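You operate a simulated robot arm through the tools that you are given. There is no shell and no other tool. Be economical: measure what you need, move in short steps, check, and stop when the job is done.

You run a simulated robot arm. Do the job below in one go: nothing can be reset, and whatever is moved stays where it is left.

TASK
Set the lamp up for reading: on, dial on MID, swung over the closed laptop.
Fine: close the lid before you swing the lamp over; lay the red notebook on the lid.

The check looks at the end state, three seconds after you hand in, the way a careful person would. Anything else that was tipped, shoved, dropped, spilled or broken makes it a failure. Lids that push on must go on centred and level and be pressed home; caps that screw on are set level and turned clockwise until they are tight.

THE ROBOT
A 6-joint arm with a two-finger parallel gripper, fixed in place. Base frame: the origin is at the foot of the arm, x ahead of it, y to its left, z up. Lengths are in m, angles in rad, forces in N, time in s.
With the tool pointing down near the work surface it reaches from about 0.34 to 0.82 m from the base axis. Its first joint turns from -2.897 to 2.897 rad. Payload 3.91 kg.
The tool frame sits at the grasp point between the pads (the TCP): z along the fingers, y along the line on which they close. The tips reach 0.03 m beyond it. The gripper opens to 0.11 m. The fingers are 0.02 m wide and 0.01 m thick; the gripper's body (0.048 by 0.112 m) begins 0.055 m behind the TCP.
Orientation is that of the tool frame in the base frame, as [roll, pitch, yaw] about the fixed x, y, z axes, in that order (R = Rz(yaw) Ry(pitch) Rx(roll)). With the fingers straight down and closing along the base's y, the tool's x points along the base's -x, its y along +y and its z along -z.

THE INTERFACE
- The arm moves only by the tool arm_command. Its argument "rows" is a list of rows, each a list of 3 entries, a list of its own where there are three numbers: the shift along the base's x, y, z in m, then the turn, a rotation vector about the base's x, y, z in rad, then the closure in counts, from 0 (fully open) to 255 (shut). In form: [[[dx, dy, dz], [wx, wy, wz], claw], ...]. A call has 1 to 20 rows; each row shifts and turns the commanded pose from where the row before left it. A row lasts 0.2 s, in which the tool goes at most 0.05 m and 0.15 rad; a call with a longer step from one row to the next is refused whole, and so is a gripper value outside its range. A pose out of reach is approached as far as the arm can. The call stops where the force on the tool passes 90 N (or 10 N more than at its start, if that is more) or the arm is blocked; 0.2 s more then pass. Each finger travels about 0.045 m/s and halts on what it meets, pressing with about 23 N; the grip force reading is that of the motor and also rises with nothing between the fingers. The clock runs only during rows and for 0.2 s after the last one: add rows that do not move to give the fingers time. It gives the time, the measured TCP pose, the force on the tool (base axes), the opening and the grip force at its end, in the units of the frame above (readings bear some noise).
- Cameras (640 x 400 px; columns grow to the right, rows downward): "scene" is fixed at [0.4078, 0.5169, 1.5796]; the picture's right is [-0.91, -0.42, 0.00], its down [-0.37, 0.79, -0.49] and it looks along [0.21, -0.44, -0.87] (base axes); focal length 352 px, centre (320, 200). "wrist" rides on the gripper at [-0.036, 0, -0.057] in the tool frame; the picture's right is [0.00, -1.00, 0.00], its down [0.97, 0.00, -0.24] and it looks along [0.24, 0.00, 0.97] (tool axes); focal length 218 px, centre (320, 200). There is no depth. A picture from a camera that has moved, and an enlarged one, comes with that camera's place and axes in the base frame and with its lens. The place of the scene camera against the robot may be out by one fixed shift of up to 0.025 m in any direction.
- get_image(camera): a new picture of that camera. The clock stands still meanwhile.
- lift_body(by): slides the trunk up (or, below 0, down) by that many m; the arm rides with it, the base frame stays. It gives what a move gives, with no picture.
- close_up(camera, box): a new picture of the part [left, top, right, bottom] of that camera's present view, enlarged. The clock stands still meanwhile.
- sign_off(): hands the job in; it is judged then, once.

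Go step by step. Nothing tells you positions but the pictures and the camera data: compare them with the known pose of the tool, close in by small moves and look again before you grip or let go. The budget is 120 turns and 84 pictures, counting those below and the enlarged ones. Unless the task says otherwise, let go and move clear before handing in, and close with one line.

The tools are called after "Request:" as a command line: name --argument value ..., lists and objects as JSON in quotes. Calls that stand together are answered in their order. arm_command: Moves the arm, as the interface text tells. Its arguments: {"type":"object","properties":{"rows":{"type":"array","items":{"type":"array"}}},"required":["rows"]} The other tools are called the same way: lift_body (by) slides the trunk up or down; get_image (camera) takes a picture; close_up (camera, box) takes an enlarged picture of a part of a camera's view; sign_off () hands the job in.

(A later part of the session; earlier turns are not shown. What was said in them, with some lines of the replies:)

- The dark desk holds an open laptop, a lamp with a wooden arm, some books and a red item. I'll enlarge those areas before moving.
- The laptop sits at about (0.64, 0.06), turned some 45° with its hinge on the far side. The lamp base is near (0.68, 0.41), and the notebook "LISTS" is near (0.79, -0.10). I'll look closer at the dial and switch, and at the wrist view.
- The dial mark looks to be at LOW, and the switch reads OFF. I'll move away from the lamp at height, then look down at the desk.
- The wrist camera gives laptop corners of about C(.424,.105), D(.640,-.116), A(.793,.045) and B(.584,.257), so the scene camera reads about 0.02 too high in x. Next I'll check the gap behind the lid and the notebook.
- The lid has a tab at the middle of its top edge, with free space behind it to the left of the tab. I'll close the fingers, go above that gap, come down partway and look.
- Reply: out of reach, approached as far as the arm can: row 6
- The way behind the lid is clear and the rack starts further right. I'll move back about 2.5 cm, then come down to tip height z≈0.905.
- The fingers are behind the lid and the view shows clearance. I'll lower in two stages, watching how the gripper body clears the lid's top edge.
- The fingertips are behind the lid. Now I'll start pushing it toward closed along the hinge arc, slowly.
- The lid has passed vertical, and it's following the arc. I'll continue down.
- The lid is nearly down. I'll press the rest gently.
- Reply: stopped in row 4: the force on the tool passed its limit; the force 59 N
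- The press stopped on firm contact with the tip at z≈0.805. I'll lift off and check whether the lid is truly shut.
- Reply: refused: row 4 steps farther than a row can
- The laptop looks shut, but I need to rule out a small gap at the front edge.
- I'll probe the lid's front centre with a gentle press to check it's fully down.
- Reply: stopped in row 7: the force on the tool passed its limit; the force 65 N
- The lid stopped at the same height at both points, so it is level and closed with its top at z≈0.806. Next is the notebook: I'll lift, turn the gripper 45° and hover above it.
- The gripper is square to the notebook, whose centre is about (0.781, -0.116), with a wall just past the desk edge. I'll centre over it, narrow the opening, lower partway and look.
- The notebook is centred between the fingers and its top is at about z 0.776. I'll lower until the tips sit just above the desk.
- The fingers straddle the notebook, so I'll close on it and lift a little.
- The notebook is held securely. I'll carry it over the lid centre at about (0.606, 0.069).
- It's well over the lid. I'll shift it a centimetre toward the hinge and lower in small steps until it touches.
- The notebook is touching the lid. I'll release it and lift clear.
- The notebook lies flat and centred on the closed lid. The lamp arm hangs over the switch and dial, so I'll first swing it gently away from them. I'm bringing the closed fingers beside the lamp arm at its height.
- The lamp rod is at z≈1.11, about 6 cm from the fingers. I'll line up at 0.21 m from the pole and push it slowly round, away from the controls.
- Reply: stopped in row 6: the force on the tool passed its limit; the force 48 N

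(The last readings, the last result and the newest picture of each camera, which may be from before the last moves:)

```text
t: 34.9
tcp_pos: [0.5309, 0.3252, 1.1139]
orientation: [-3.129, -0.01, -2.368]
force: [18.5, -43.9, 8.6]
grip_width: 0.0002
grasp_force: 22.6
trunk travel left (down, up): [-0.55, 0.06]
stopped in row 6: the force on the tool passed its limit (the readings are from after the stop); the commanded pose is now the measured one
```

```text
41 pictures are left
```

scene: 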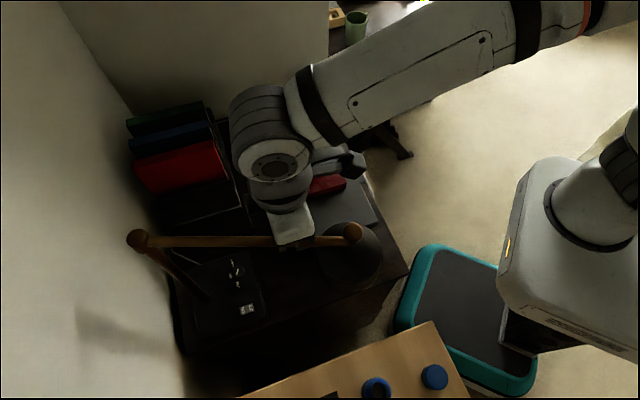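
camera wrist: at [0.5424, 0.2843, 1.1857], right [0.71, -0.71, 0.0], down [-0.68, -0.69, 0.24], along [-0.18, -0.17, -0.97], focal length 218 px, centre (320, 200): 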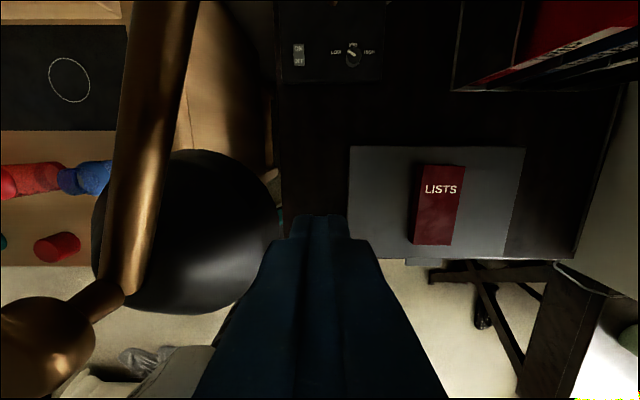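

The lamp arm didn't budge that way. It seems to be at its stop, and nothing else moved. I'll leave it there, back off, and reach the controls with the tool leaned out from under the lamp arm.

Request:
arm_command --rows '[[[0.0125, -0.0275, 0], [0, 0, 0], 255], [[0.0125, -0.0275, 0], [0, 0, 0], 255], [[0.012, -0.002, -0.006], [0, 0, -0.138], 200], [[0.012, -0.002, -0.006], [0, 0, -0.138], 200], [[0.012, -0.002, -0.006], [0, 0, -0.138], 200], [[0.012, -0.002, -0.006], [0, 0, -0.138], 200], [[0.012, -0.002, -0.006], [0, 0, -0.138], 200], [[0.012, -0.002, -0.006], [0, 0, -0.138], 150], [[0.012, -0.002, -0.006], [0, 0, -0.138], 150], [[0.012, -0.002, -0.006], [0, 0, -0.138], 150], [[0.012, -0.002, -0.006], [0, 0, -0.138], 150], [[0.012, -0.002, -0.006], [0, 0, -0.138], 150], [[0.012, -0.002, -0.006], [0, 0, -0.138], 150], [[0.012, -0.002, -0.006], [0, 0, -0.138], 150], [[0, 0, 0], [0, 0, 0], 150]]'

Request:
get_image --camera "wrist"

Request:
get_image --camera "scene"

```text
t: 38.1
tcp_pos: [0.6956, 0.2564, 1.0398]
orientation: [-3.13, -0.01, 2.26]
force: [0.7, 0.7, -0.3]
grip_width: 0.0453
grasp_force: 0.1
trunk travel left (down, up): [-0.55, 0.06]
```

```text
40 pictures are left
camera wrist: at [0.7197, 0.2267, 1.0956], right [-0.77, -0.64, 0.01], down [-0.61, 0.75, 0.25], along [-0.17, 0.19, -0.97], focal length 218 px, centre (320, 200)
```

wrist: 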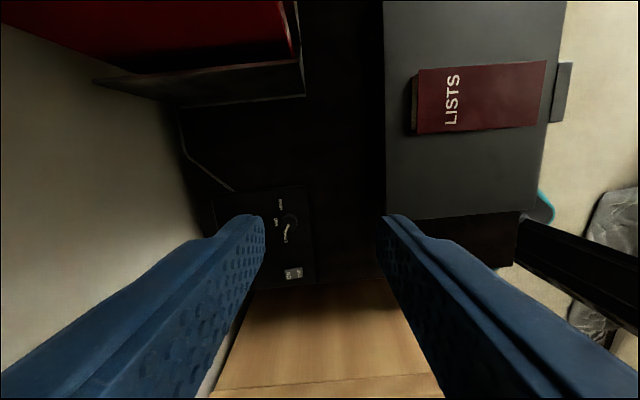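

```text
39 pictures are left
```

scene: 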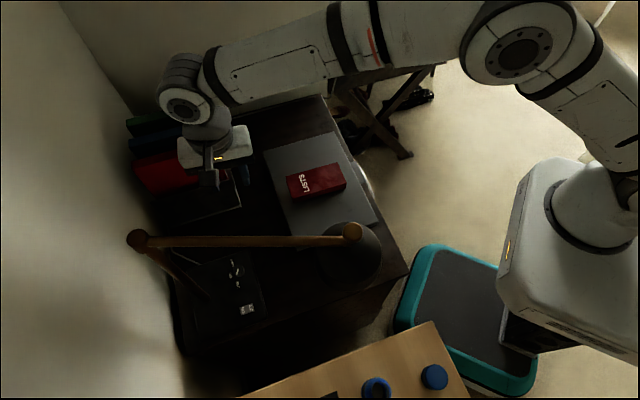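

I have a good view of the dial and switch, so I'll enlarge it.

Request:
close_up --camera "wrist" --box '[260, 190, 320, 290]'

```text
4.00 times, centred on (290, 240) of wrist
camera zoom: at [0.7197, 0.2267, 1.0956], right [-0.77, -0.64, 0.01], down [-0.61, 0.75, 0.25], along [-0.17, 0.19, -0.97], focal length 873 px, centre (440, 40)
```

zoom: 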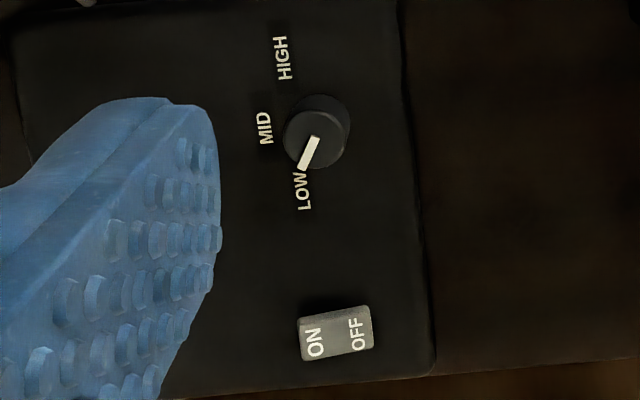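

The mark is at LOW (azimuth about 106°), MID is at about 45° and HIGH at about -18°, so the knob needs about 61° clockwise. I'll lean the tool away from the lamp arm and come down to a hover.

Request:
arm_command --rows '[[[0, 0, 0], [0.115, 0.0965, 0], 150], [[0, 0, 0], [0.115, 0.0965, 0], 150], [[0.001, 0.016, -0.033], [0, 0, 0], 150], [[0.001, 0.016, -0.033], [0, 0, 0], 150], [[0.001, 0.016, -0.033], [0, 0, 0], 150], [[0.001, 0.016, -0.033], [0, 0, 0], 150], [[0, 0, 0], [0, 0, 0], 150]]'

Request:
get_image --camera "wrist"

Request:
close_up --camera "scene" --box '[120, 150, 340, 330]'

```text
t: 39.7
tcp_pos: [0.7031, 0.3222, 0.9087]
orientation: [-3.13, -0.31, 2.265]
force: [-0.4, 0.3, -0.2]
grip_width: 0.045
grasp_force: 0.0
trunk travel left (down, up): [-0.55, 0.06]
```

```text
37 pictures are left
camera wrist: at [0.7354, 0.2814, 0.9521], right [-0.77, -0.64, 0.01], down [-0.54, 0.66, 0.53], along [-0.34, 0.4, -0.85], focal length 218 px, centre (320, 200)
```

wrist: 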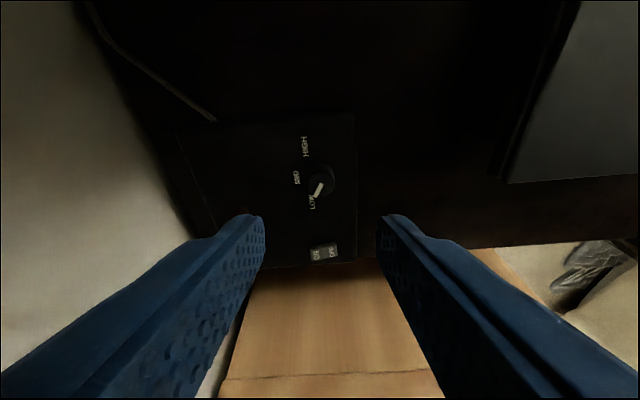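

```text
2.22 times, centred on (230, 240) of scene
camera zoom: at [0.4078, 0.5169, 1.5796], right [-0.91, -0.42, 0.0], down [-0.37, 0.79, -0.49], along [0.21, -0.44, -0.87], focal length 782 px, centre (520, 111)
```

zoom: 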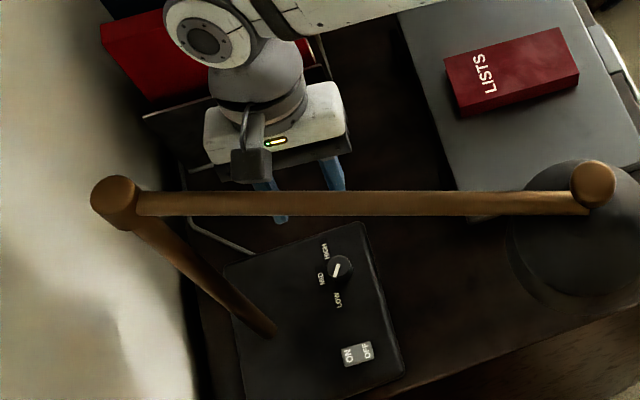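

The knob lies on the finger centre line. I'll advance along the tool axis most of the way and look again.

Request:
arm_command --rows '[[[-0.0034, 0.004, -0.02], [0, 0, 0], 150], [[-0.0034, 0.004, -0.02], [0, 0, 0], 150], [[-0.0034, 0.004, -0.02], [0, 0, 0], 150], [[-0.0034, 0.004, -0.02], [0, 0, 0], 150], [[0, 0, 0], [0, 0, 0], 150]]'

Request:
close_up --camera "wrist" --box '[220, 100, 420, 300]'

Request:
close_up --camera "scene" --box '[190, 210, 290, 300]'

```text
t: 40.9
tcp_pos: [0.6864, 0.3362, 0.8294]
orientation: [-3.131, -0.311, 2.264]
force: [0.1, -0.5, 0.7]
grip_width: 0.0449
grasp_force: 0.0
trunk travel left (down, up): [-0.55, 0.06]
```

```text
2.00 times, centred on (320, 200) of wrist
camera zoom: at [0.7203, 0.2951, 0.8725], right [-0.77, -0.64, 0.01], down [-0.54, 0.66, 0.53], along [-0.34, 0.4, -0.85], focal length 436 px, centre (320, 200)
```

zoom: 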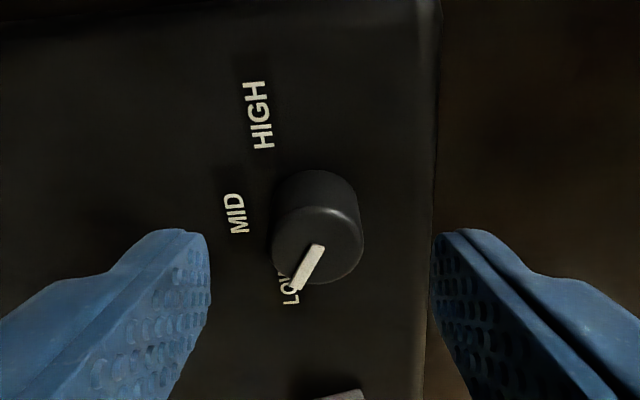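

```text
4.44 times, centred on (240, 255) of scene
camera zoom: at [0.4078, 0.5169, 1.5796], right [-0.91, -0.42, 0.0], down [-0.37, 0.79, -0.49], along [0.21, -0.44, -0.87], focal length 1564 px, centre (676, -44)
```

zoom: 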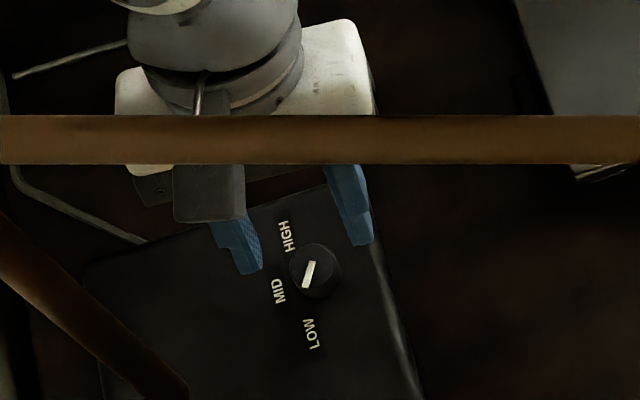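

The knob is centred between the tips, about 1 cm ahead of them. I'll advance 19 mm and close on it.

Request:
arm_command --rows '[[[-0.0018, 0.0021, -0.009], [0, 0, 0], 150], [[-0.0018, 0.0021, -0.009], [0, 0, 0], 150], [[0, 0, 0], [0, 0, 0], 150], [[0, 0, 0], [0, 0, 0], 200], [[0, 0, 0], [0, 0, 0], 230], [[0, 0, 0], [0, 0, 0], 255], [[0, 0, 0], [0, 0, 0], 255]]'

Request:
close_up --camera "wrist" --box '[220, 100, 420, 300]'

```text
t: 42.5
tcp_pos: [0.684, 0.3408, 0.8096]
orientation: [-3.131, -0.311, 2.262]
force: [7.5, 6.1, -0.7]
grip_width: 0.0229
grasp_force: 44.7
trunk travel left (down, up): [-0.55, 0.06]
```

```text
2.00 times, centred on (320, 200) of wrist
camera zoom: at [0.7175, 0.3001, 0.8528], right [-0.77, -0.64, 0.01], down [-0.54, 0.66, 0.53], along [-0.34, 0.4, -0.85], focal length 436 px, centre (320, 200)
```

zoom: 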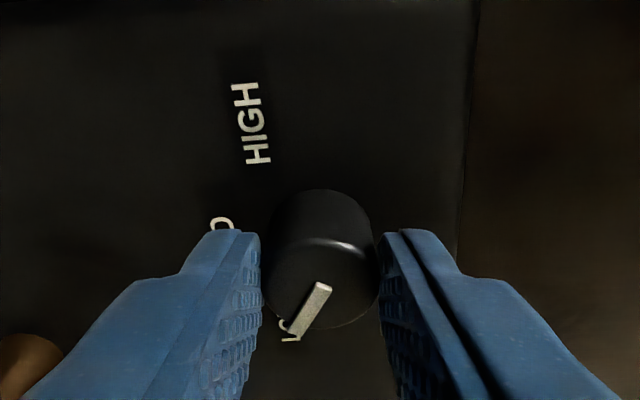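

I have a firm grip on the knob. Now I'll turn it 60° clockwise about the vertical.

Request:
arm_command --rows '[[[-0.0004, -0.0001, 0], [0, 0, -0.117], 255], [[-0.0004, -0.0001, 0], [0, 0, -0.117], 255], [[-0.0004, -0.0001, 0], [0, 0, -0.117], 255], [[-0.0004, -0.0001, 0], [0, 0, -0.117], 255], [[-0.0004, -0.0001, 0], [0, 0, -0.117], 255], [[-0.0004, -0.0001, 0], [0, 0, -0.117], 255], [[-0.0004, -0.0001, 0], [0, 0, -0.117], 255], [[-0.0004, -0.0001, 0], [0, 0, -0.117], 255], [[-0.0004, -0.0001, 0], [0, 0, -0.117], 255], [[0, 0, 0], [0, 0, 0], 255]]'

Request:
close_up --camera "scene" --box '[190, 210, 290, 300]'

Request:
close_up --camera "wrist" --box '[220, 100, 420, 300]'

```text
t: 44.7
tcp_pos: [0.6768, 0.3387, 0.8094]
orientation: [-3.125, -0.308, 1.207]
force: [-22.7, -27.2, -5.2]
grip_width: 0.0229
grasp_force: 45.1
trunk travel left (down, up): [-0.55, 0.06]
```

```text
4.44 times, centred on (240, 255) of scene
camera zoom: at [0.4078, 0.5169, 1.5796], right [-0.91, -0.42, 0.0], down [-0.37, 0.79, -0.49], along [0.21, -0.44, -0.87], focal length 1564 px, centre (676, -44)
```

zoom: 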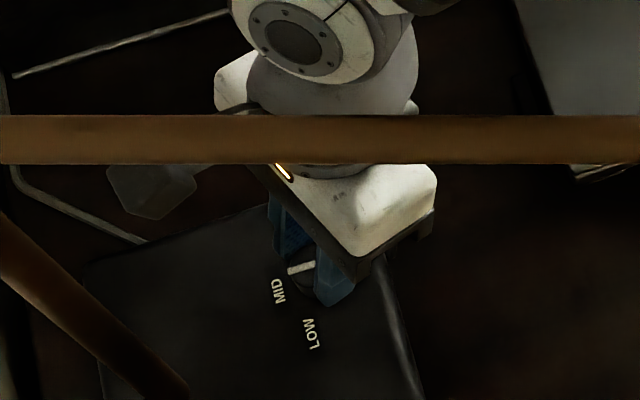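

```text
2.00 times, centred on (320, 200) of wrist
camera zoom: at [0.6588, 0.2893, 0.8528], right [-0.94, 0.35, 0.01], down [0.31, 0.8, 0.52], along [0.17, 0.5, -0.85], focal length 436 px, centre (320, 200)
```

zoom: 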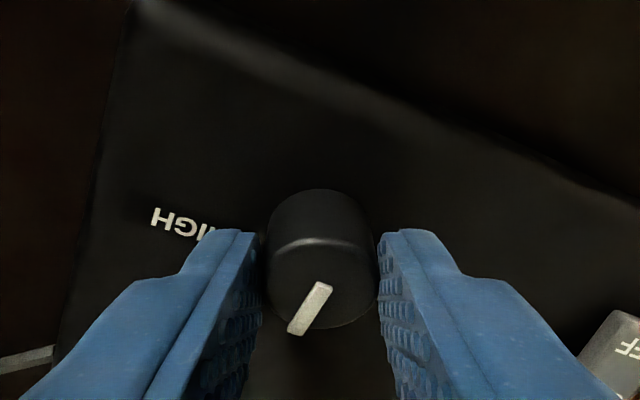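

The mark now points at MID and the lamp base hasn't shifted. I'll ease the side load, release, and back out along the tool axis.

Request:
arm_command --rows '[[[-0.001, -0.001, 0], [0, 0, 0], 255], [[-0.001, -0.001, 0], [0, 0, 0], 255], [[0, 0, 0], [0, 0, 0], 200], [[0, 0, 0], [0, 0, 0], 150], [[0, 0, 0], [0, 0, 0], 150], [[-0.001, -0.0045, 0.014], [0, 0, 0], 150], [[-0.002, -0.009, 0.028], [0, 0, 0], 150], [[-0.002, -0.009, 0.028], [0, 0, 0], 150], [[0, 0, 0], [0, 0, 0], 150]]'

Request:
get_image --camera "wrist"

Request:
close_up --camera "wrist" --box '[250, 120, 400, 240]'

```text
t: 46.7
tcp_pos: [0.674, 0.3144, 0.8779]
orientation: [-3.13, -0.31, 1.212]
force: [-0.3, -0.5, 0.3]
grip_width: 0.0456
grasp_force: 0.1
trunk travel left (down, up): [-0.55, 0.06]
```

```text
30 pictures are left
camera wrist: at [0.6554, 0.2649, 0.9212], right [-0.94, 0.35, 0.01], down [0.3, 0.8, 0.53], along [0.17, 0.5, -0.85], focal length 218 px, centre (320, 200)
```

wrist: 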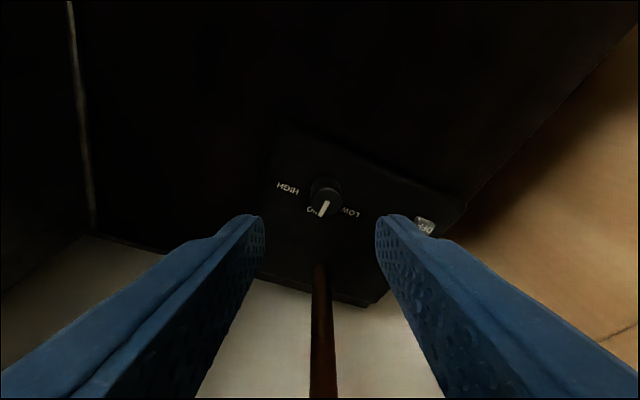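

```text
3.33 times, centred on (325, 180) of wrist
camera zoom: at [0.6554, 0.2649, 0.9212], right [-0.94, 0.35, 0.01], down [0.3, 0.8, 0.53], along [0.17, 0.5, -0.85], focal length 728 px, centre (303, 267)
```

zoom: 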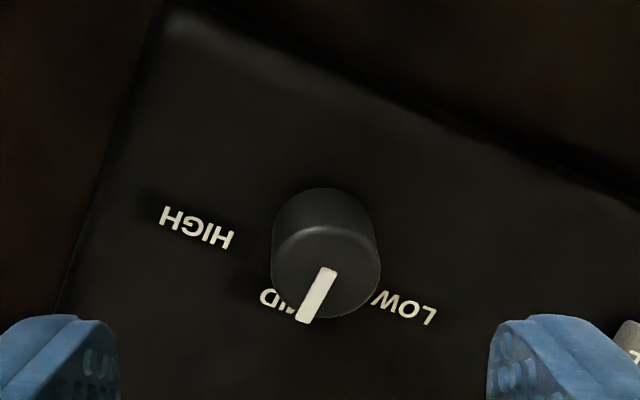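

The dial reads MID. Next is the switch: I'll close the fingers, lean further out, and hover over the ON half at about (0.63, 0.42).

Request:
arm_command --rows '[[[0, -0.01, 0.02], [0, 0, 0.12], 255], [[0, -0.005, 0.01], [0, 0, 0.12], 255], [[0, 0, 0], [0, 0, 0.12], 255], [[0, 0, 0], [0.1, 0, 0], 255], [[0, 0, 0], [0.1, 0, 0], 255], [[-0.011, 0.02, -0.012], [0, 0, 0], 255], [[-0.011, 0.021, -0.012], [0, 0, 0], 255], [[-0.011, 0.021, -0.012], [0, 0, 0], 255], [[-0.011, 0.021, -0.01], [0, 0, 0], 255], [[0, 0, 0], [0, 0, 0], 255]]'

Request:
get_image --camera "wrist"

Request:
close_up --camera "scene" --box '[160, 200, 320, 340]'

```text
t: 48.9
tcp_pos: [0.6277, 0.3838, 0.8633]
orientation: [-3.131, -0.51, 1.571]
force: [0.5, -0.1, -0.2]
grip_width: 0.0002
grasp_force: 22.6
trunk travel left (down, up): [-0.55, 0.06]
```

```text
28 pictures are left
camera wrist: at [0.6287, 0.3236, 0.895], right [-1.0, -0.01, 0.01], down [0.0, 0.73, 0.68], along [-0.01, 0.68, -0.73], focal length 218 px, centre (320, 200)
```

wrist: 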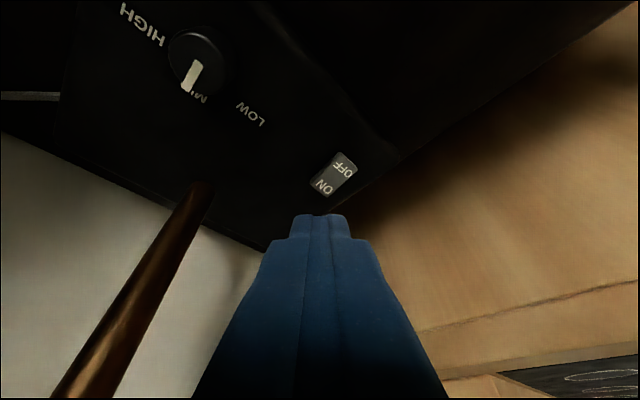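

```text
2.86 times, centred on (240, 270) of scene
camera zoom: at [0.4078, 0.5169, 1.5796], right [-0.91, -0.42, 0.0], down [-0.37, 0.79, -0.49], along [0.21, -0.44, -0.87], focal length 1006 px, centre (549, 0)
```

zoom: 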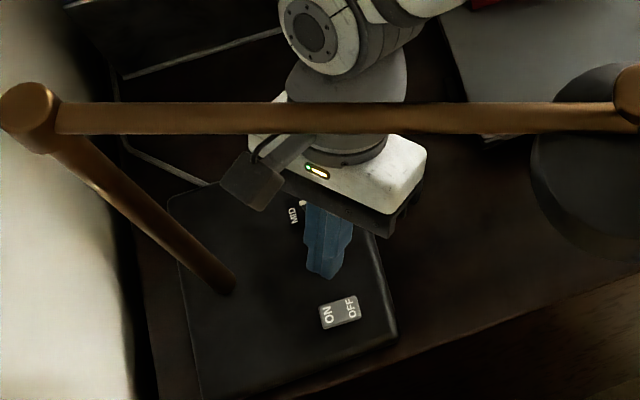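

ON is just ahead of and below the tips. I'll move over the ON half and press down in small steps.

Request:
arm_command --rows '[[[0.0005, 0.015, -0.012], [0, 0, 0], 255], [[0.0005, 0.015, -0.014], [0, 0, 0], 255], [[0, 0, 0], [0, 0, 0], 255]]'

Request:
close_up --camera "wrist" --box '[240, 140, 400, 260]'

Request:
close_up --camera "scene" --box '[200, 260, 300, 340]'

```text
t: 49.7
tcp_pos: [0.6317, 0.4139, 0.8363]
orientation: [-3.129, -0.51, 1.572]
force: [0.3, 0.5, 1.4]
grip_width: 0.0001
grasp_force: 23.1
trunk travel left (down, up): [-0.55, 0.06]
```

```text
3.33 times, centred on (320, 200) of wrist
camera zoom: at [0.6319, 0.354, 0.8686], right [-1.0, -0.01, 0.01], down [0.0, 0.73, 0.68], along [-0.01, 0.68, -0.73], focal length 728 px, centre (320, 200)
```

zoom: 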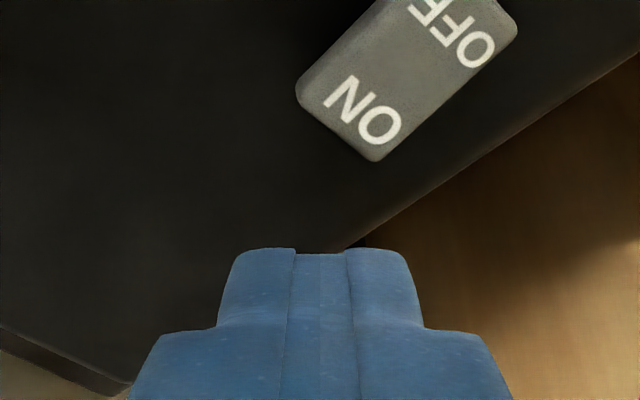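

```text
5.00 times, centred on (250, 300) of scene
camera zoom: at [0.4078, 0.5169, 1.5796], right [-0.91, -0.42, 0.0], down [-0.37, 0.79, -0.49], along [0.21, -0.44, -0.87], focal length 1760 px, centre (670, -300)
```

zoom: 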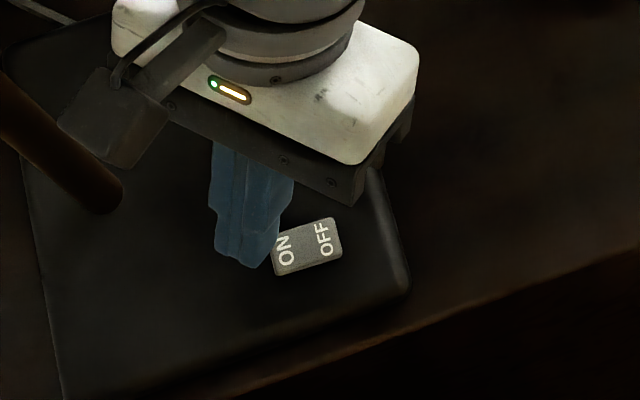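

Small correction in -x, then I'll press straight down.

Request:
arm_command --rows '[[[-0.005, -0.002, 0], [0, 0, 0], 255], [[0, 0, -0.005], [0, 0, 0], 255], [[0, 0, -0.005], [0, 0, 0], 255], [[0, 0, -0.003], [0, 0, 0], 255], [[0, 0, -0.003], [0, 0, 0], 255], [[0, 0, -0.002], [0, 0, 0], 255], [[0, 0, 0], [0, 0, 0], 255]]'

Request:
close_up --camera "wrist" --box '[240, 140, 400, 260]'

```text
t: 51.3
tcp_pos: [0.6265, 0.4121, 0.8205]
orientation: [-3.13, -0.511, 1.571]
force: [0.3, 0.6, 0.0]
grip_width: 0.0
grasp_force: 22.8
trunk travel left (down, up): [-0.55, 0.06]
```

```text
3.33 times, centred on (320, 200) of wrist
camera zoom: at [0.6259, 0.3518, 0.8527], right [-1.0, -0.01, 0.01], down [0.0, 0.73, 0.68], along [-0.01, 0.68, -0.73], focal length 728 px, centre (320, 200)
```

zoom: 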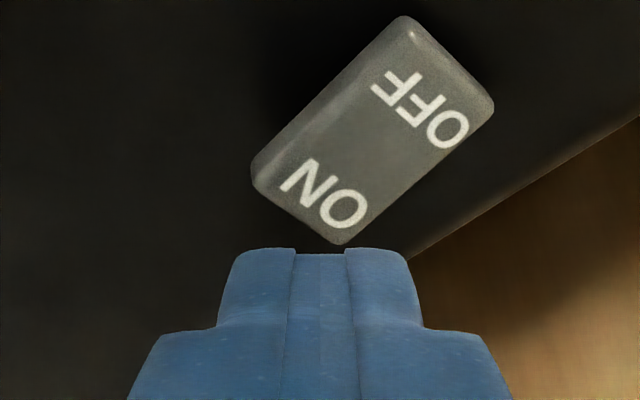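

No contact yet, and the tip edge is right at the ON end. I'll continue down in small steps.

Request:
arm_command --rows '[[[0, -0.002, -0.002], [0, 0, 0], 255], [[0, 0, -0.002], [0, 0, 0], 255], [[0, 0, -0.002], [0, 0, 0], 255], [[0, 0, -0.002], [0, 0, 0], 255], [[0, 0, 0], [0, 0, 0], 255]]'

Request:
close_up --camera "wrist" --box '[240, 140, 400, 260]'

```text
t: 52.5
tcp_pos: [0.6249, 0.4098, 0.8124]
orientation: [-3.13, -0.511, 1.571]
force: [1.1, 0.0, 2.2]
grip_width: 0.0002
grasp_force: 22.7
trunk travel left (down, up): [-0.55, 0.06]
```

```text
3.33 times, centred on (320, 200) of wrist
camera zoom: at [0.6249, 0.3499, 0.8446], right [-1.0, -0.01, 0.01], down [0.0, 0.73, 0.68], along [-0.01, 0.68, -0.73], focal length 728 px, centre (320, 200)
```

zoom: 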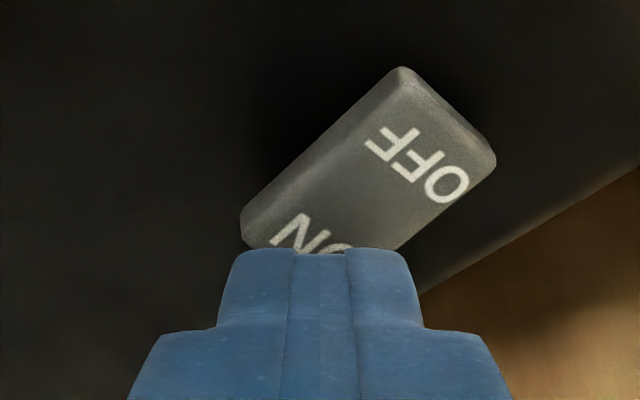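

Request:
arm_command --rows '[[[0, 0, -0.002], [0, 0, 0], 255], [[0, 0, -0.002], [0, 0, 0], 255], [[0, 0, -0.002], [0, 0, 0], 255], [[0, 0, 0], [0, 0, 0], 255]]'

Request:
get_image --camera "scene"

```text
t: 53.5
tcp_pos: [0.6244, 0.4098, 0.8103]
orientation: [-3.137, -0.514, 1.571]
force: [7.3, 9.0, 26.5]
grip_width: 0.0002
grasp_force: 22.9
trunk travel left (down, up): [-0.55, 0.06]
```

```text
22 pictures are left
```

scene: 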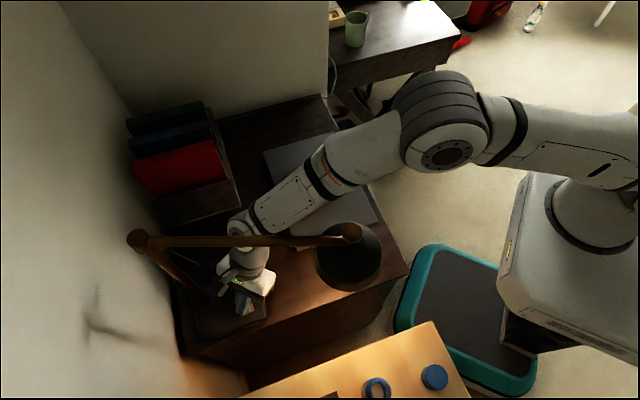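

The lamp is now lit. I'll retract along the tool axis, straighten up and rise clear.

Request:
arm_command --rows '[[[0, -0.005, 0.01], [0, 0, 0], 255], [[0, -0.018, 0.032], [0, 0, 0], 255], [[0, -0.018, 0.032], [0, 0, 0], 255], [[0, -0.035, 0.02], [0, 0, 0], 255], [[0, -0.035, 0.02], [0, 0, 0], 255], [[0, -0.03, 0.02], [0, 0, 0], 255], [[0, -0.02, 0.04], [-0.128, 0, 0], 255], [[0, 0, 0.04], [-0.128, 0, 0], 200], [[0, 0, 0.04], [-0.128, 0, 0], 150], [[0, 0, 0.04], [-0.126, 0, 0], 116], [[0, 0, 0], [0, 0, 0], 116]]'

Request:
get_image --camera "scene"

```text
t: 55.9
tcp_pos: [0.6258, 0.2528, 1.0982]
orientation: [-3.13, 0.0, 1.571]
force: [-0.2, -0.4, -0.3]
grip_width: 0.0601
grasp_force: 0.1
trunk travel left (down, up): [-0.55, 0.06]
```

```text
21 pictures are left
```

scene: 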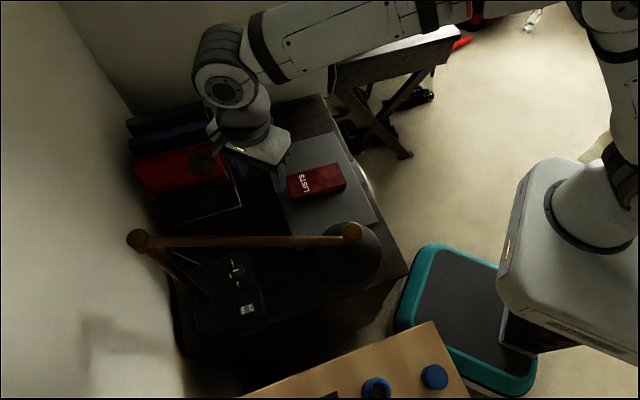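

The glow is gone after releasing, so I'll look at the switch.

Request:
close_up --camera "scene" --box '[210, 250, 270, 320]'

```text
5.71 times, centred on (240, 285) of scene
camera zoom: at [0.4078, 0.5169, 1.5796], right [-0.91, -0.42, 0.0], down [-0.37, 0.79, -0.49], along [0.21, -0.44, -0.87], focal length 2011 px, centre (777, -286)
```

zoom: 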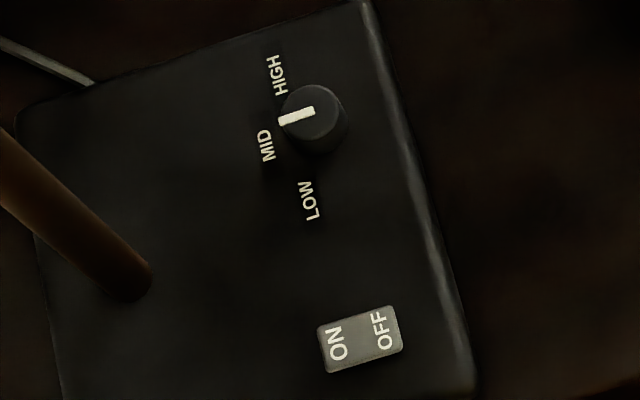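

The dial reads MID, but the rocker sprang back because I hadn't pushed it past its detent. I'll return the same way and press nearer the ON end, and further.

Request:
arm_command --rows '[[[0, 0, -0.04], [0.126, 0, 0], 255], [[0, 0, -0.04], [0.128, 0, 0], 255], [[0, 0, -0.04], [0.128, 0, 0], 255], [[0, 0.02, -0.04], [0.128, 0, 0], 255], [[0, 0.03, -0.02], [0, 0, 0], 255], [[0, 0.035, -0.02], [0, 0, 0], 255], [[0, 0.035, -0.02], [0, 0, 0], 255], [[0, 0.02, -0.03], [0, 0, 0], 255], [[0.0015, 0.02, -0.028], [0, 0, 0], 255], [[0, 0, 0], [0, 0, 0], 255]]'

Request:
close_up --camera "wrist" --box '[240, 140, 400, 260]'

```text
t: 58.1
tcp_pos: [0.6253, 0.409, 0.8211]
orientation: [-3.13, -0.511, 1.57]
force: [-0.4, -0.7, -0.1]
grip_width: 0.0
grasp_force: 23.6
trunk travel left (down, up): [-0.55, 0.06]
```

```text
3.33 times, centred on (320, 200) of wrist
camera zoom: at [0.6252, 0.3492, 0.8528], right [-1.0, 0.0, 0.01], down [0.0, 0.73, 0.68], along [-0.01, 0.68, -0.73], focal length 728 px, centre (320, 200)
```

zoom: 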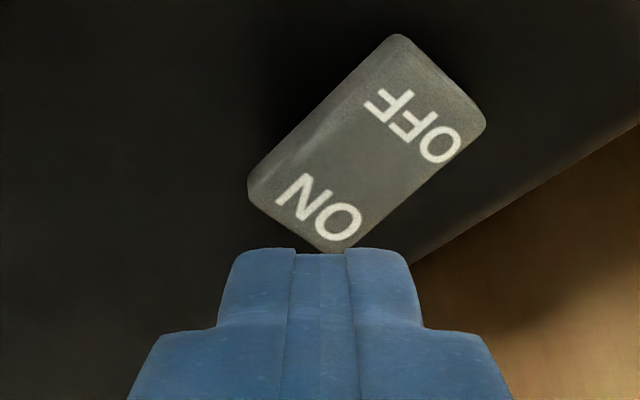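

Request:
arm_command --rows '[[[0.002, 0.003, 0], [0, 0, 0], 255], [[0, 0, -0.004], [0, 0, 0], 255], [[0, 0, -0.004], [0, 0, 0], 255], [[0, 0, -0.002], [0, 0, 0], 255], [[0, 0, -0.002], [0, 0, 0], 255], [[0, 0, -0.002], [0, 0, 0], 255], [[0, 0, -0.002], [0, 0, 0], 255], [[0, 0, -0.002], [0, 0, 0], 255], [[0, 0, 0], [0, 0, 0], 255]]'

Request:
get_image --camera "scene"

```text
t: 60.1
tcp_pos: [0.6283, 0.412, 0.8091]
orientation: [-3.14, -0.517, 1.572]
force: [-0.7, -0.8, 38.6]
grip_width: 0.0003
grasp_force: 23.2
trunk travel left (down, up): [-0.55, 0.06]
```

```text
18 pictures are left
```

scene: 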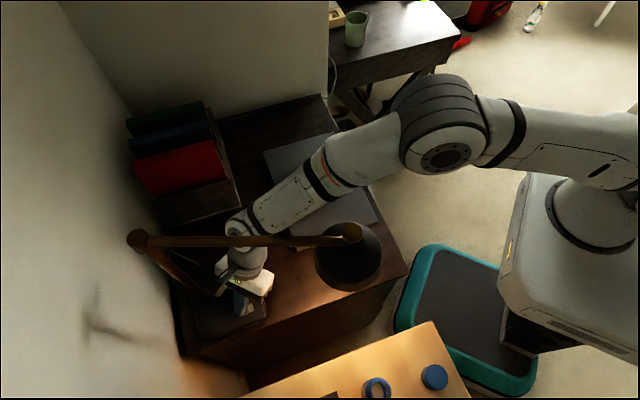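

It's lit again. I'll lift straight up, drifting slightly away from the OFF half, and see whether it stays on.

Request:
arm_command --rows '[[[0, 0, 0.006], [0, 0, 0], 255], [[0.001, 0.001, 0.006], [0, 0, 0], 255], [[0, 0, 0.01], [0, 0, 0], 255], [[0, 0, 0], [0, 0, 0], 255]]'

Request:
get_image --camera "scene"

Request:
close_up --camera "wrist" --box '[240, 140, 400, 260]'

```text
t: 61.1
tcp_pos: [0.6276, 0.4128, 0.8246]
orientation: [-3.128, -0.51, 1.57]
force: [-0.7, 0.5, 0.4]
grip_width: 0.0
grasp_force: 23.3
trunk travel left (down, up): [-0.55, 0.06]
```

```text
17 pictures are left
```

scene: 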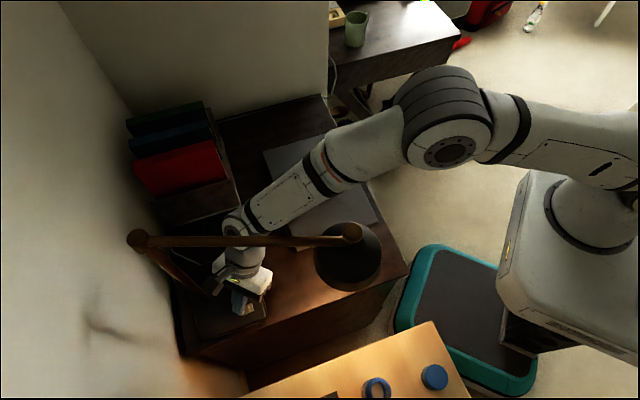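

```text
3.33 times, centred on (320, 200) of wrist
camera zoom: at [0.6285, 0.3526, 0.8556], right [-1.0, -0.01, 0.01], down [0.0, 0.73, 0.68], along [-0.01, 0.68, -0.73], focal length 728 px, centre (320, 200)
```

zoom: 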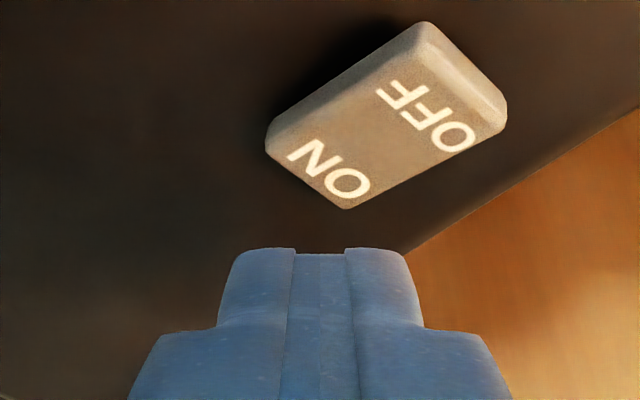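

The rocker has now latched ON and the lamp stays lit. I'll rise a little vertically, then retract and straighten as before.

Request:
arm_command --rows '[[[0, 0, 0.02], [0, 0, 0], 255], [[0, -0.016, 0.028], [0, 0, 0], 255], [[0, -0.025, 0.02], [0, 0, 0], 255], [[0, -0.035, 0.02], [0, 0, 0], 255], [[0, -0.035, 0.02], [0, 0, 0], 255], [[0, -0.03, 0.02], [0, 0, 0], 255], [[0, -0.02, 0.04], [-0.128, 0, 0], 255], [[0, 0, 0.04], [-0.128, 0, 0], 200], [[0, 0, 0.04], [-0.128, 0, 0], 150], [[0, 0, 0.04], [-0.126, 0, 0], 116], [[0, 0, 0.03], [0, 0, 0], 116], [[0, 0, 0], [0, 0, 0], 116]]'

Request:
get_image --camera "scene"

```text
t: 63.7
tcp_pos: [0.6318, 0.2509, 1.1446]
orientation: [-3.129, 0.0, 1.57]
force: [-0.3, -0.4, -0.4]
grip_width: 0.0601
grasp_force: 0.0
trunk travel left (down, up): [-0.55, 0.06]
```

```text
15 pictures are left
```

scene: 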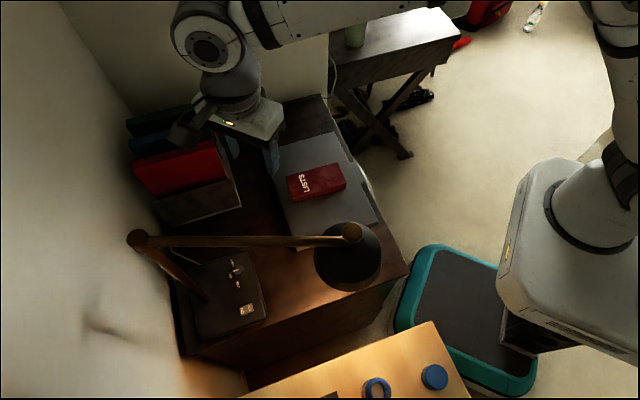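

The lamp is on and stays on. Now for the swing: I'll go above the lamp arm with the open fingers set across it.

Request:
arm_command --rows '[[[0, 0, 0.045], [0, 0, 0], 116], [[0, 0, 0.045], [0, 0, 0], 116], [[0, 0, 0.015], [0, 0, 0], 116], [[-0.0103, 0.0107, 0], [0, 0, -0.128], 116], [[-0.0103, 0.0107, 0], [0, 0, -0.128], 116], [[-0.0103, 0.0107, 0], [0, 0, -0.128], 116], [[-0.0103, 0.0107, 0], [0, 0, -0.128], 116], [[-0.0103, 0.0107, 0], [0, 0, -0.128], 116], [[-0.0103, 0.0107, 0], [0, 0, -0.128], 116], [[-0.0103, 0.0107, 0], [0, 0, -0.128], 116], [[-0.0103, 0.0107, 0], [0, 0, -0.128], 116], [[-0.0103, 0.0107, 0], [0, 0, -0.128], 116], [[0, 0, 0], [0, 0, 0], 100]]'

Request:
get_image --camera "wrist"

```text
t: 66.5
tcp_pos: [0.5627, 0.3153, 1.2487]
orientation: [-3.126, -0.003, 0.686]
force: [-0.6, -0.2, 0.2]
grip_width: 0.067
grasp_force: 0.1
out of reach, approached as far as the arm can: row 10, 11, 12
trunk travel left (down, up): [-0.55, 0.06]
```

```text
14 pictures are left
camera wrist: at [0.5349, 0.2913, 1.3058], right [-0.63, 0.77, 0.02], down [0.75, 0.61, 0.24], along [0.18, 0.17, -0.97], focal length 218 px, centre (320, 200)
```

wrist: 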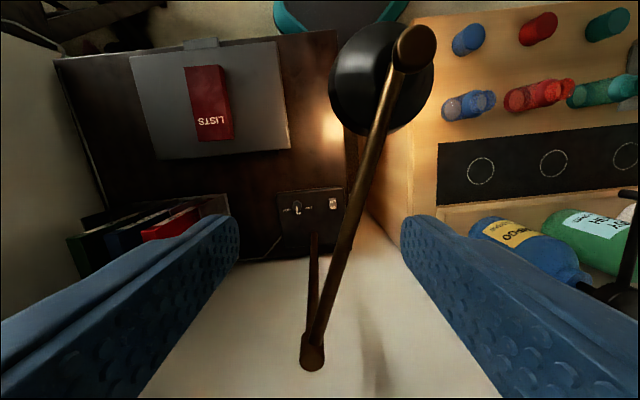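

The wrist hit a turn limit 15° short, which is fine for a loose straddle. I'll centre over the rod at 0.19 m from the pole and lower partway.

Request:
arm_command --rows '[[[-0.012, 0.016, 0], [0, 0, 0.02], 100], [[-0.012, 0.016, 0], [0, 0, 0.02], 100], [[0, 0, -0.035], [0, 0, 0], 100], [[0, 0, -0.035], [0, 0, 0], 100], [[0, 0, 0], [0, 0, 0], 100]]'

Request:
get_image --camera "wrist"

```text
t: 67.7
tcp_pos: [0.544, 0.3414, 1.1799]
orientation: [-3.123, -0.004, 0.731]
force: [-0.1, -0.5, -0.4]
grip_width: 0.0669
grasp_force: 0.0
out of reach, approached as far as the arm can: row 2
trunk travel left (down, up): [-0.55, 0.06]
```

```text
13 pictures are left
camera wrist: at [0.5193, 0.3154, 1.2366], right [-0.67, 0.74, 0.02], down [0.72, 0.64, 0.24], along [0.17, 0.18, -0.97], focal length 218 px, centre (320, 200)
```

wrist: 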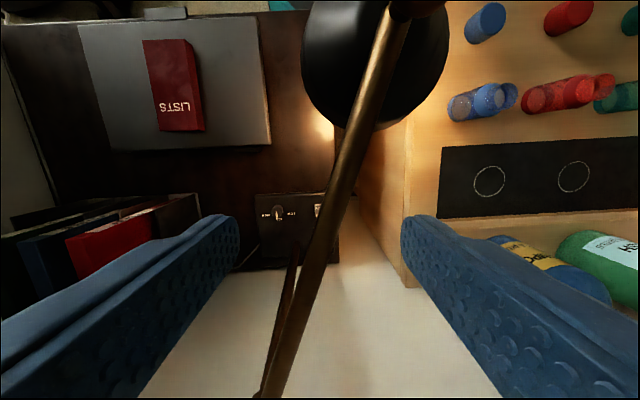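

The rod sits midway between the fingers. I'll lower around it, narrow the gap slightly, and start the swing toward the laptop.

Request:
arm_command --rows '[[[0, 0, -0.035], [0, 0, 0], 100], [[0, 0, -0.03], [0, 0, 0], 100], [[0, 0, 0], [0, 0, 0], 145], [[0, 0, 0], [0, 0, 0], 145], [[0.0079, -0.0143, 0], [0, 0, 0.087], 145], [[0.0092, -0.0136, 0], [0, 0, 0.087], 145], [[0.0103, -0.0128, 0], [0, 0, 0.087], 145], [[0.0114, -0.0118, 0], [0, 0, 0.087], 145], [[0, 0, 0], [0, 0, 0], 145]]'

Request:
get_image --camera "scene"

```text
t: 69.7
tcp_pos: [0.5833, 0.2883, 1.1124]
orientation: [-3.128, -0.004, 1.074]
force: [0.3, 0.5, 0.1]
grip_width: 0.0474
grasp_force: 0.1
trunk travel left (down, up): [-0.55, 0.06]
```

```text
12 pictures are left
```

scene: 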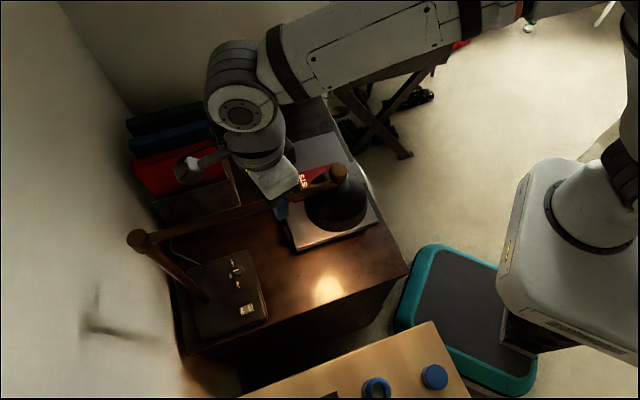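

The lamp swings freely. I'll continue to the laptop centre.

Request:
arm_command --rows '[[[0.0124, -0.0107, 0], [0, 0, 0.087], 145], [[0.0132, -0.0097, 0], [0, 0, 0.087], 145], [[0.0141, -0.0084, 0], [0, 0, 0.087], 145], [[0.0147, -0.0072, 0], [0, 0, 0.087], 145], [[0.0153, -0.0059, 0], [0, 0, 0.087], 145], [[0.0079, -0.0022, 0], [0, 0, 0.043], 145], [[0, 0, 0], [0, 0, 0], 145]]'

Request:
get_image --camera "scene"

Request:
get_image --camera "wrist"

```text
t: 71.3
tcp_pos: [0.6609, 0.2429, 1.1128]
orientation: [-3.124, -0.004, 1.552]
force: [0.1, -0.2, 0.2]
grip_width: 0.0474
grasp_force: 0.1
trunk travel left (down, up): [-0.55, 0.06]
```

```text
11 pictures are left
```

scene: 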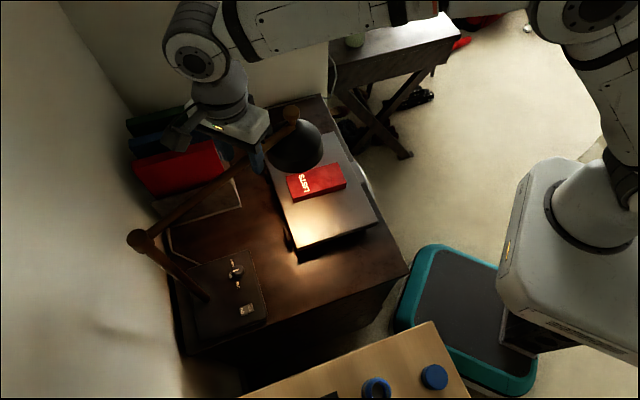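

```text
10 pictures are left
camera wrist: at [0.6615, 0.2052, 1.1694], right [-1.0, 0.02, 0.02], down [0.02, 0.97, 0.24], along [-0.01, 0.24, -0.97], focal length 218 px, centre (320, 200)
```

wrist: 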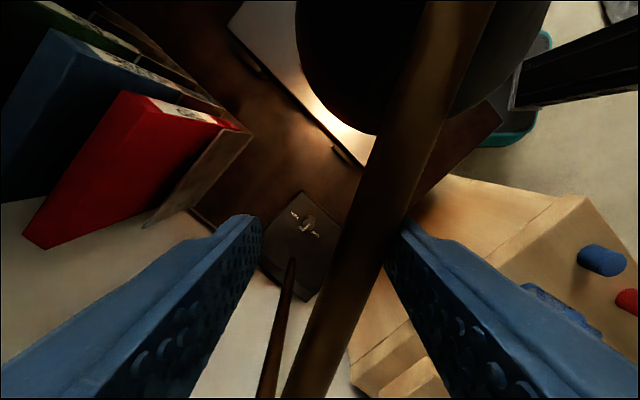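

The lamp head is now over the lid, close to the laptop's centre line, and lighting it. I'll open the fingers, rise clear of the rod, move aside and check everything.

Request:
arm_command --rows '[[[0, 0, 0], [0, 0, 0], 110], [[0, 0, 0], [0, 0, 0], 110], [[0, 0, 0.03], [0, 0, 0], 110], [[0, 0, 0.045], [0, 0, 0], 110], [[0, 0, 0.045], [0, 0, 0], 110], [[-0.02, -0.02, 0.02], [0, 0, 0], 110], [[-0.03, -0.03, 0.01], [0, 0, 0], 110], [[-0.03, -0.03, 0], [0, 0, 0], 110], [[-0.03, -0.03, 0], [0, 0, 0], 110], [[-0.03, -0.03, 0], [0, 0, 0], 110], [[-0.03, -0.03, 0], [0, 0, 0], 110], [[-0.02, -0.03, 0], [0, 0, 0], 110], [[0, 0, 0], [0, 0, 0], 110]]'

Request:
get_image --camera "scene"

Request:
get_image --camera "wrist"

Request:
close_up --camera "scene" --box '[180, 90, 420, 330]'

```text
t: 74.1
tcp_pos: [0.4678, 0.0443, 1.2613]
orientation: [-3.123, 0.0, 1.55]
force: [-1.3, -0.1, -0.6]
grip_width: 0.0625
grasp_force: 0.1
trunk travel left (down, up): [-0.55, 0.06]
```

```text
9 pictures are left
```

scene: 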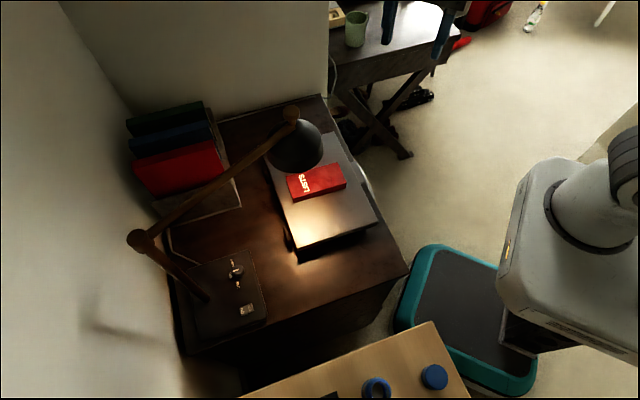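

```text
8 pictures are left
camera wrist: at [0.4686, 0.0077, 1.3187], right [-1.0, 0.02, 0.02], down [0.02, 0.97, 0.24], along [-0.01, 0.24, -0.97], focal length 218 px, centre (320, 200)
```

wrist: 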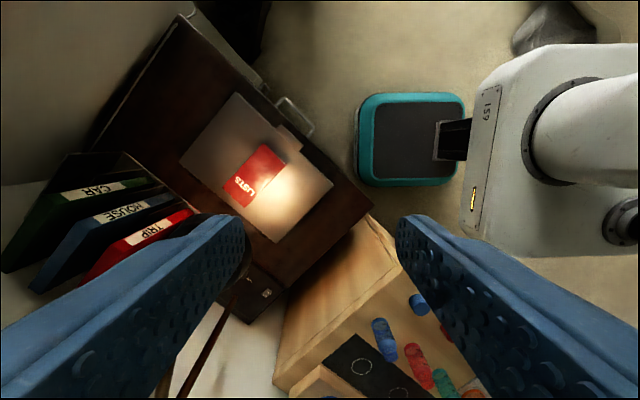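

```text
1.67 times, centred on (300, 210) of scene
camera zoom: at [0.4078, 0.5169, 1.5796], right [-0.91, -0.42, 0.0], down [-0.37, 0.79, -0.49], along [0.21, -0.44, -0.87], focal length 587 px, centre (353, 183)
```

zoom: 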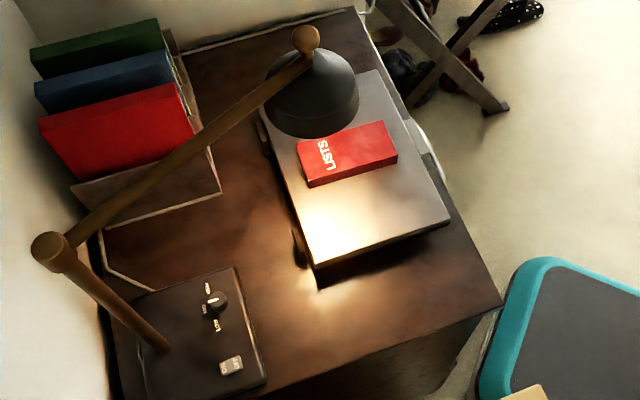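

Everything looks in place. I'll take one last enlarged check of the lid edge and of the dial and switch.

Request:
close_up --camera "scene" --box '[270, 180, 390, 270]'

Request:
close_up --camera "scene" --box '[210, 250, 270, 320]'

Request:
close_up --camera "wrist" --box '[170, 80, 350, 250]'

```text
4.44 times, centred on (330, 225) of scene
camera zoom: at [0.4078, 0.5169, 1.5796], right [-0.91, -0.42, 0.0], down [-0.37, 0.79, -0.49], along [0.21, -0.44, -0.87], focal length 1564 px, centre (276, 89)
```

zoom: 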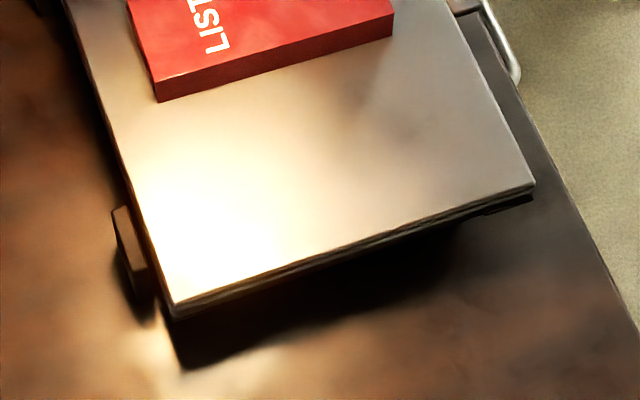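

```text
5.71 times, centred on (240, 285) of scene
camera zoom: at [0.4078, 0.5169, 1.5796], right [-0.91, -0.42, 0.0], down [-0.37, 0.79, -0.49], along [0.21, -0.44, -0.87], focal length 2011 px, centre (777, -286)
```

zoom: 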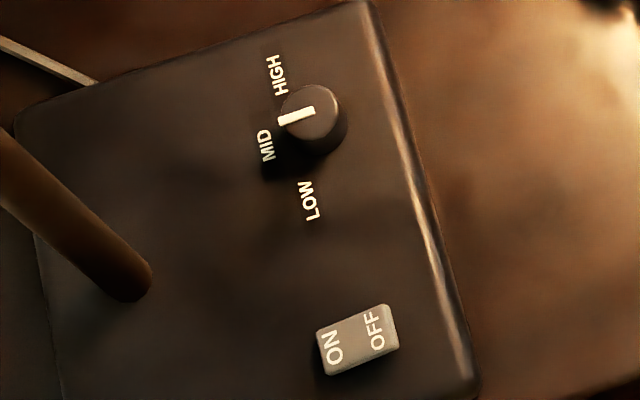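

```text
2.35 times, centred on (260, 165) of wrist
camera zoom: at [0.4686, 0.0077, 1.3187], right [-1.0, 0.02, 0.02], down [0.02, 0.97, 0.24], along [-0.01, 0.24, -0.97], focal length 514 px, centre (461, 282)
```

zoom: 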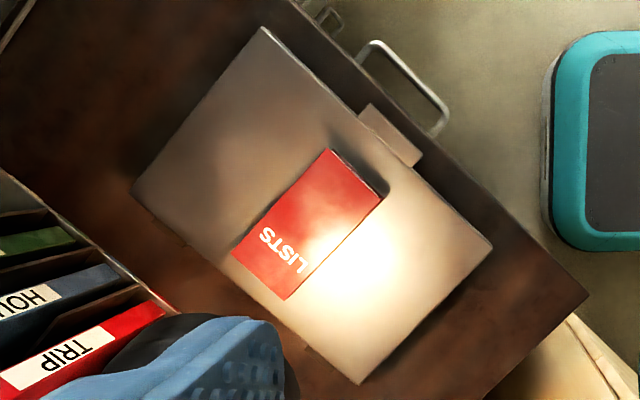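

The lid is flat and closed with the notebook on it. The dial points at MID, the switch is latched ON, the lamp head lights the lid, and the arm is clear, so I'm handing in.

Request:
sign_off

```text
The job is handed in.
```

The job is handed in: the lid is closed with the red notebook on it, and the lamp is on, set to MID and swung over the laptop.
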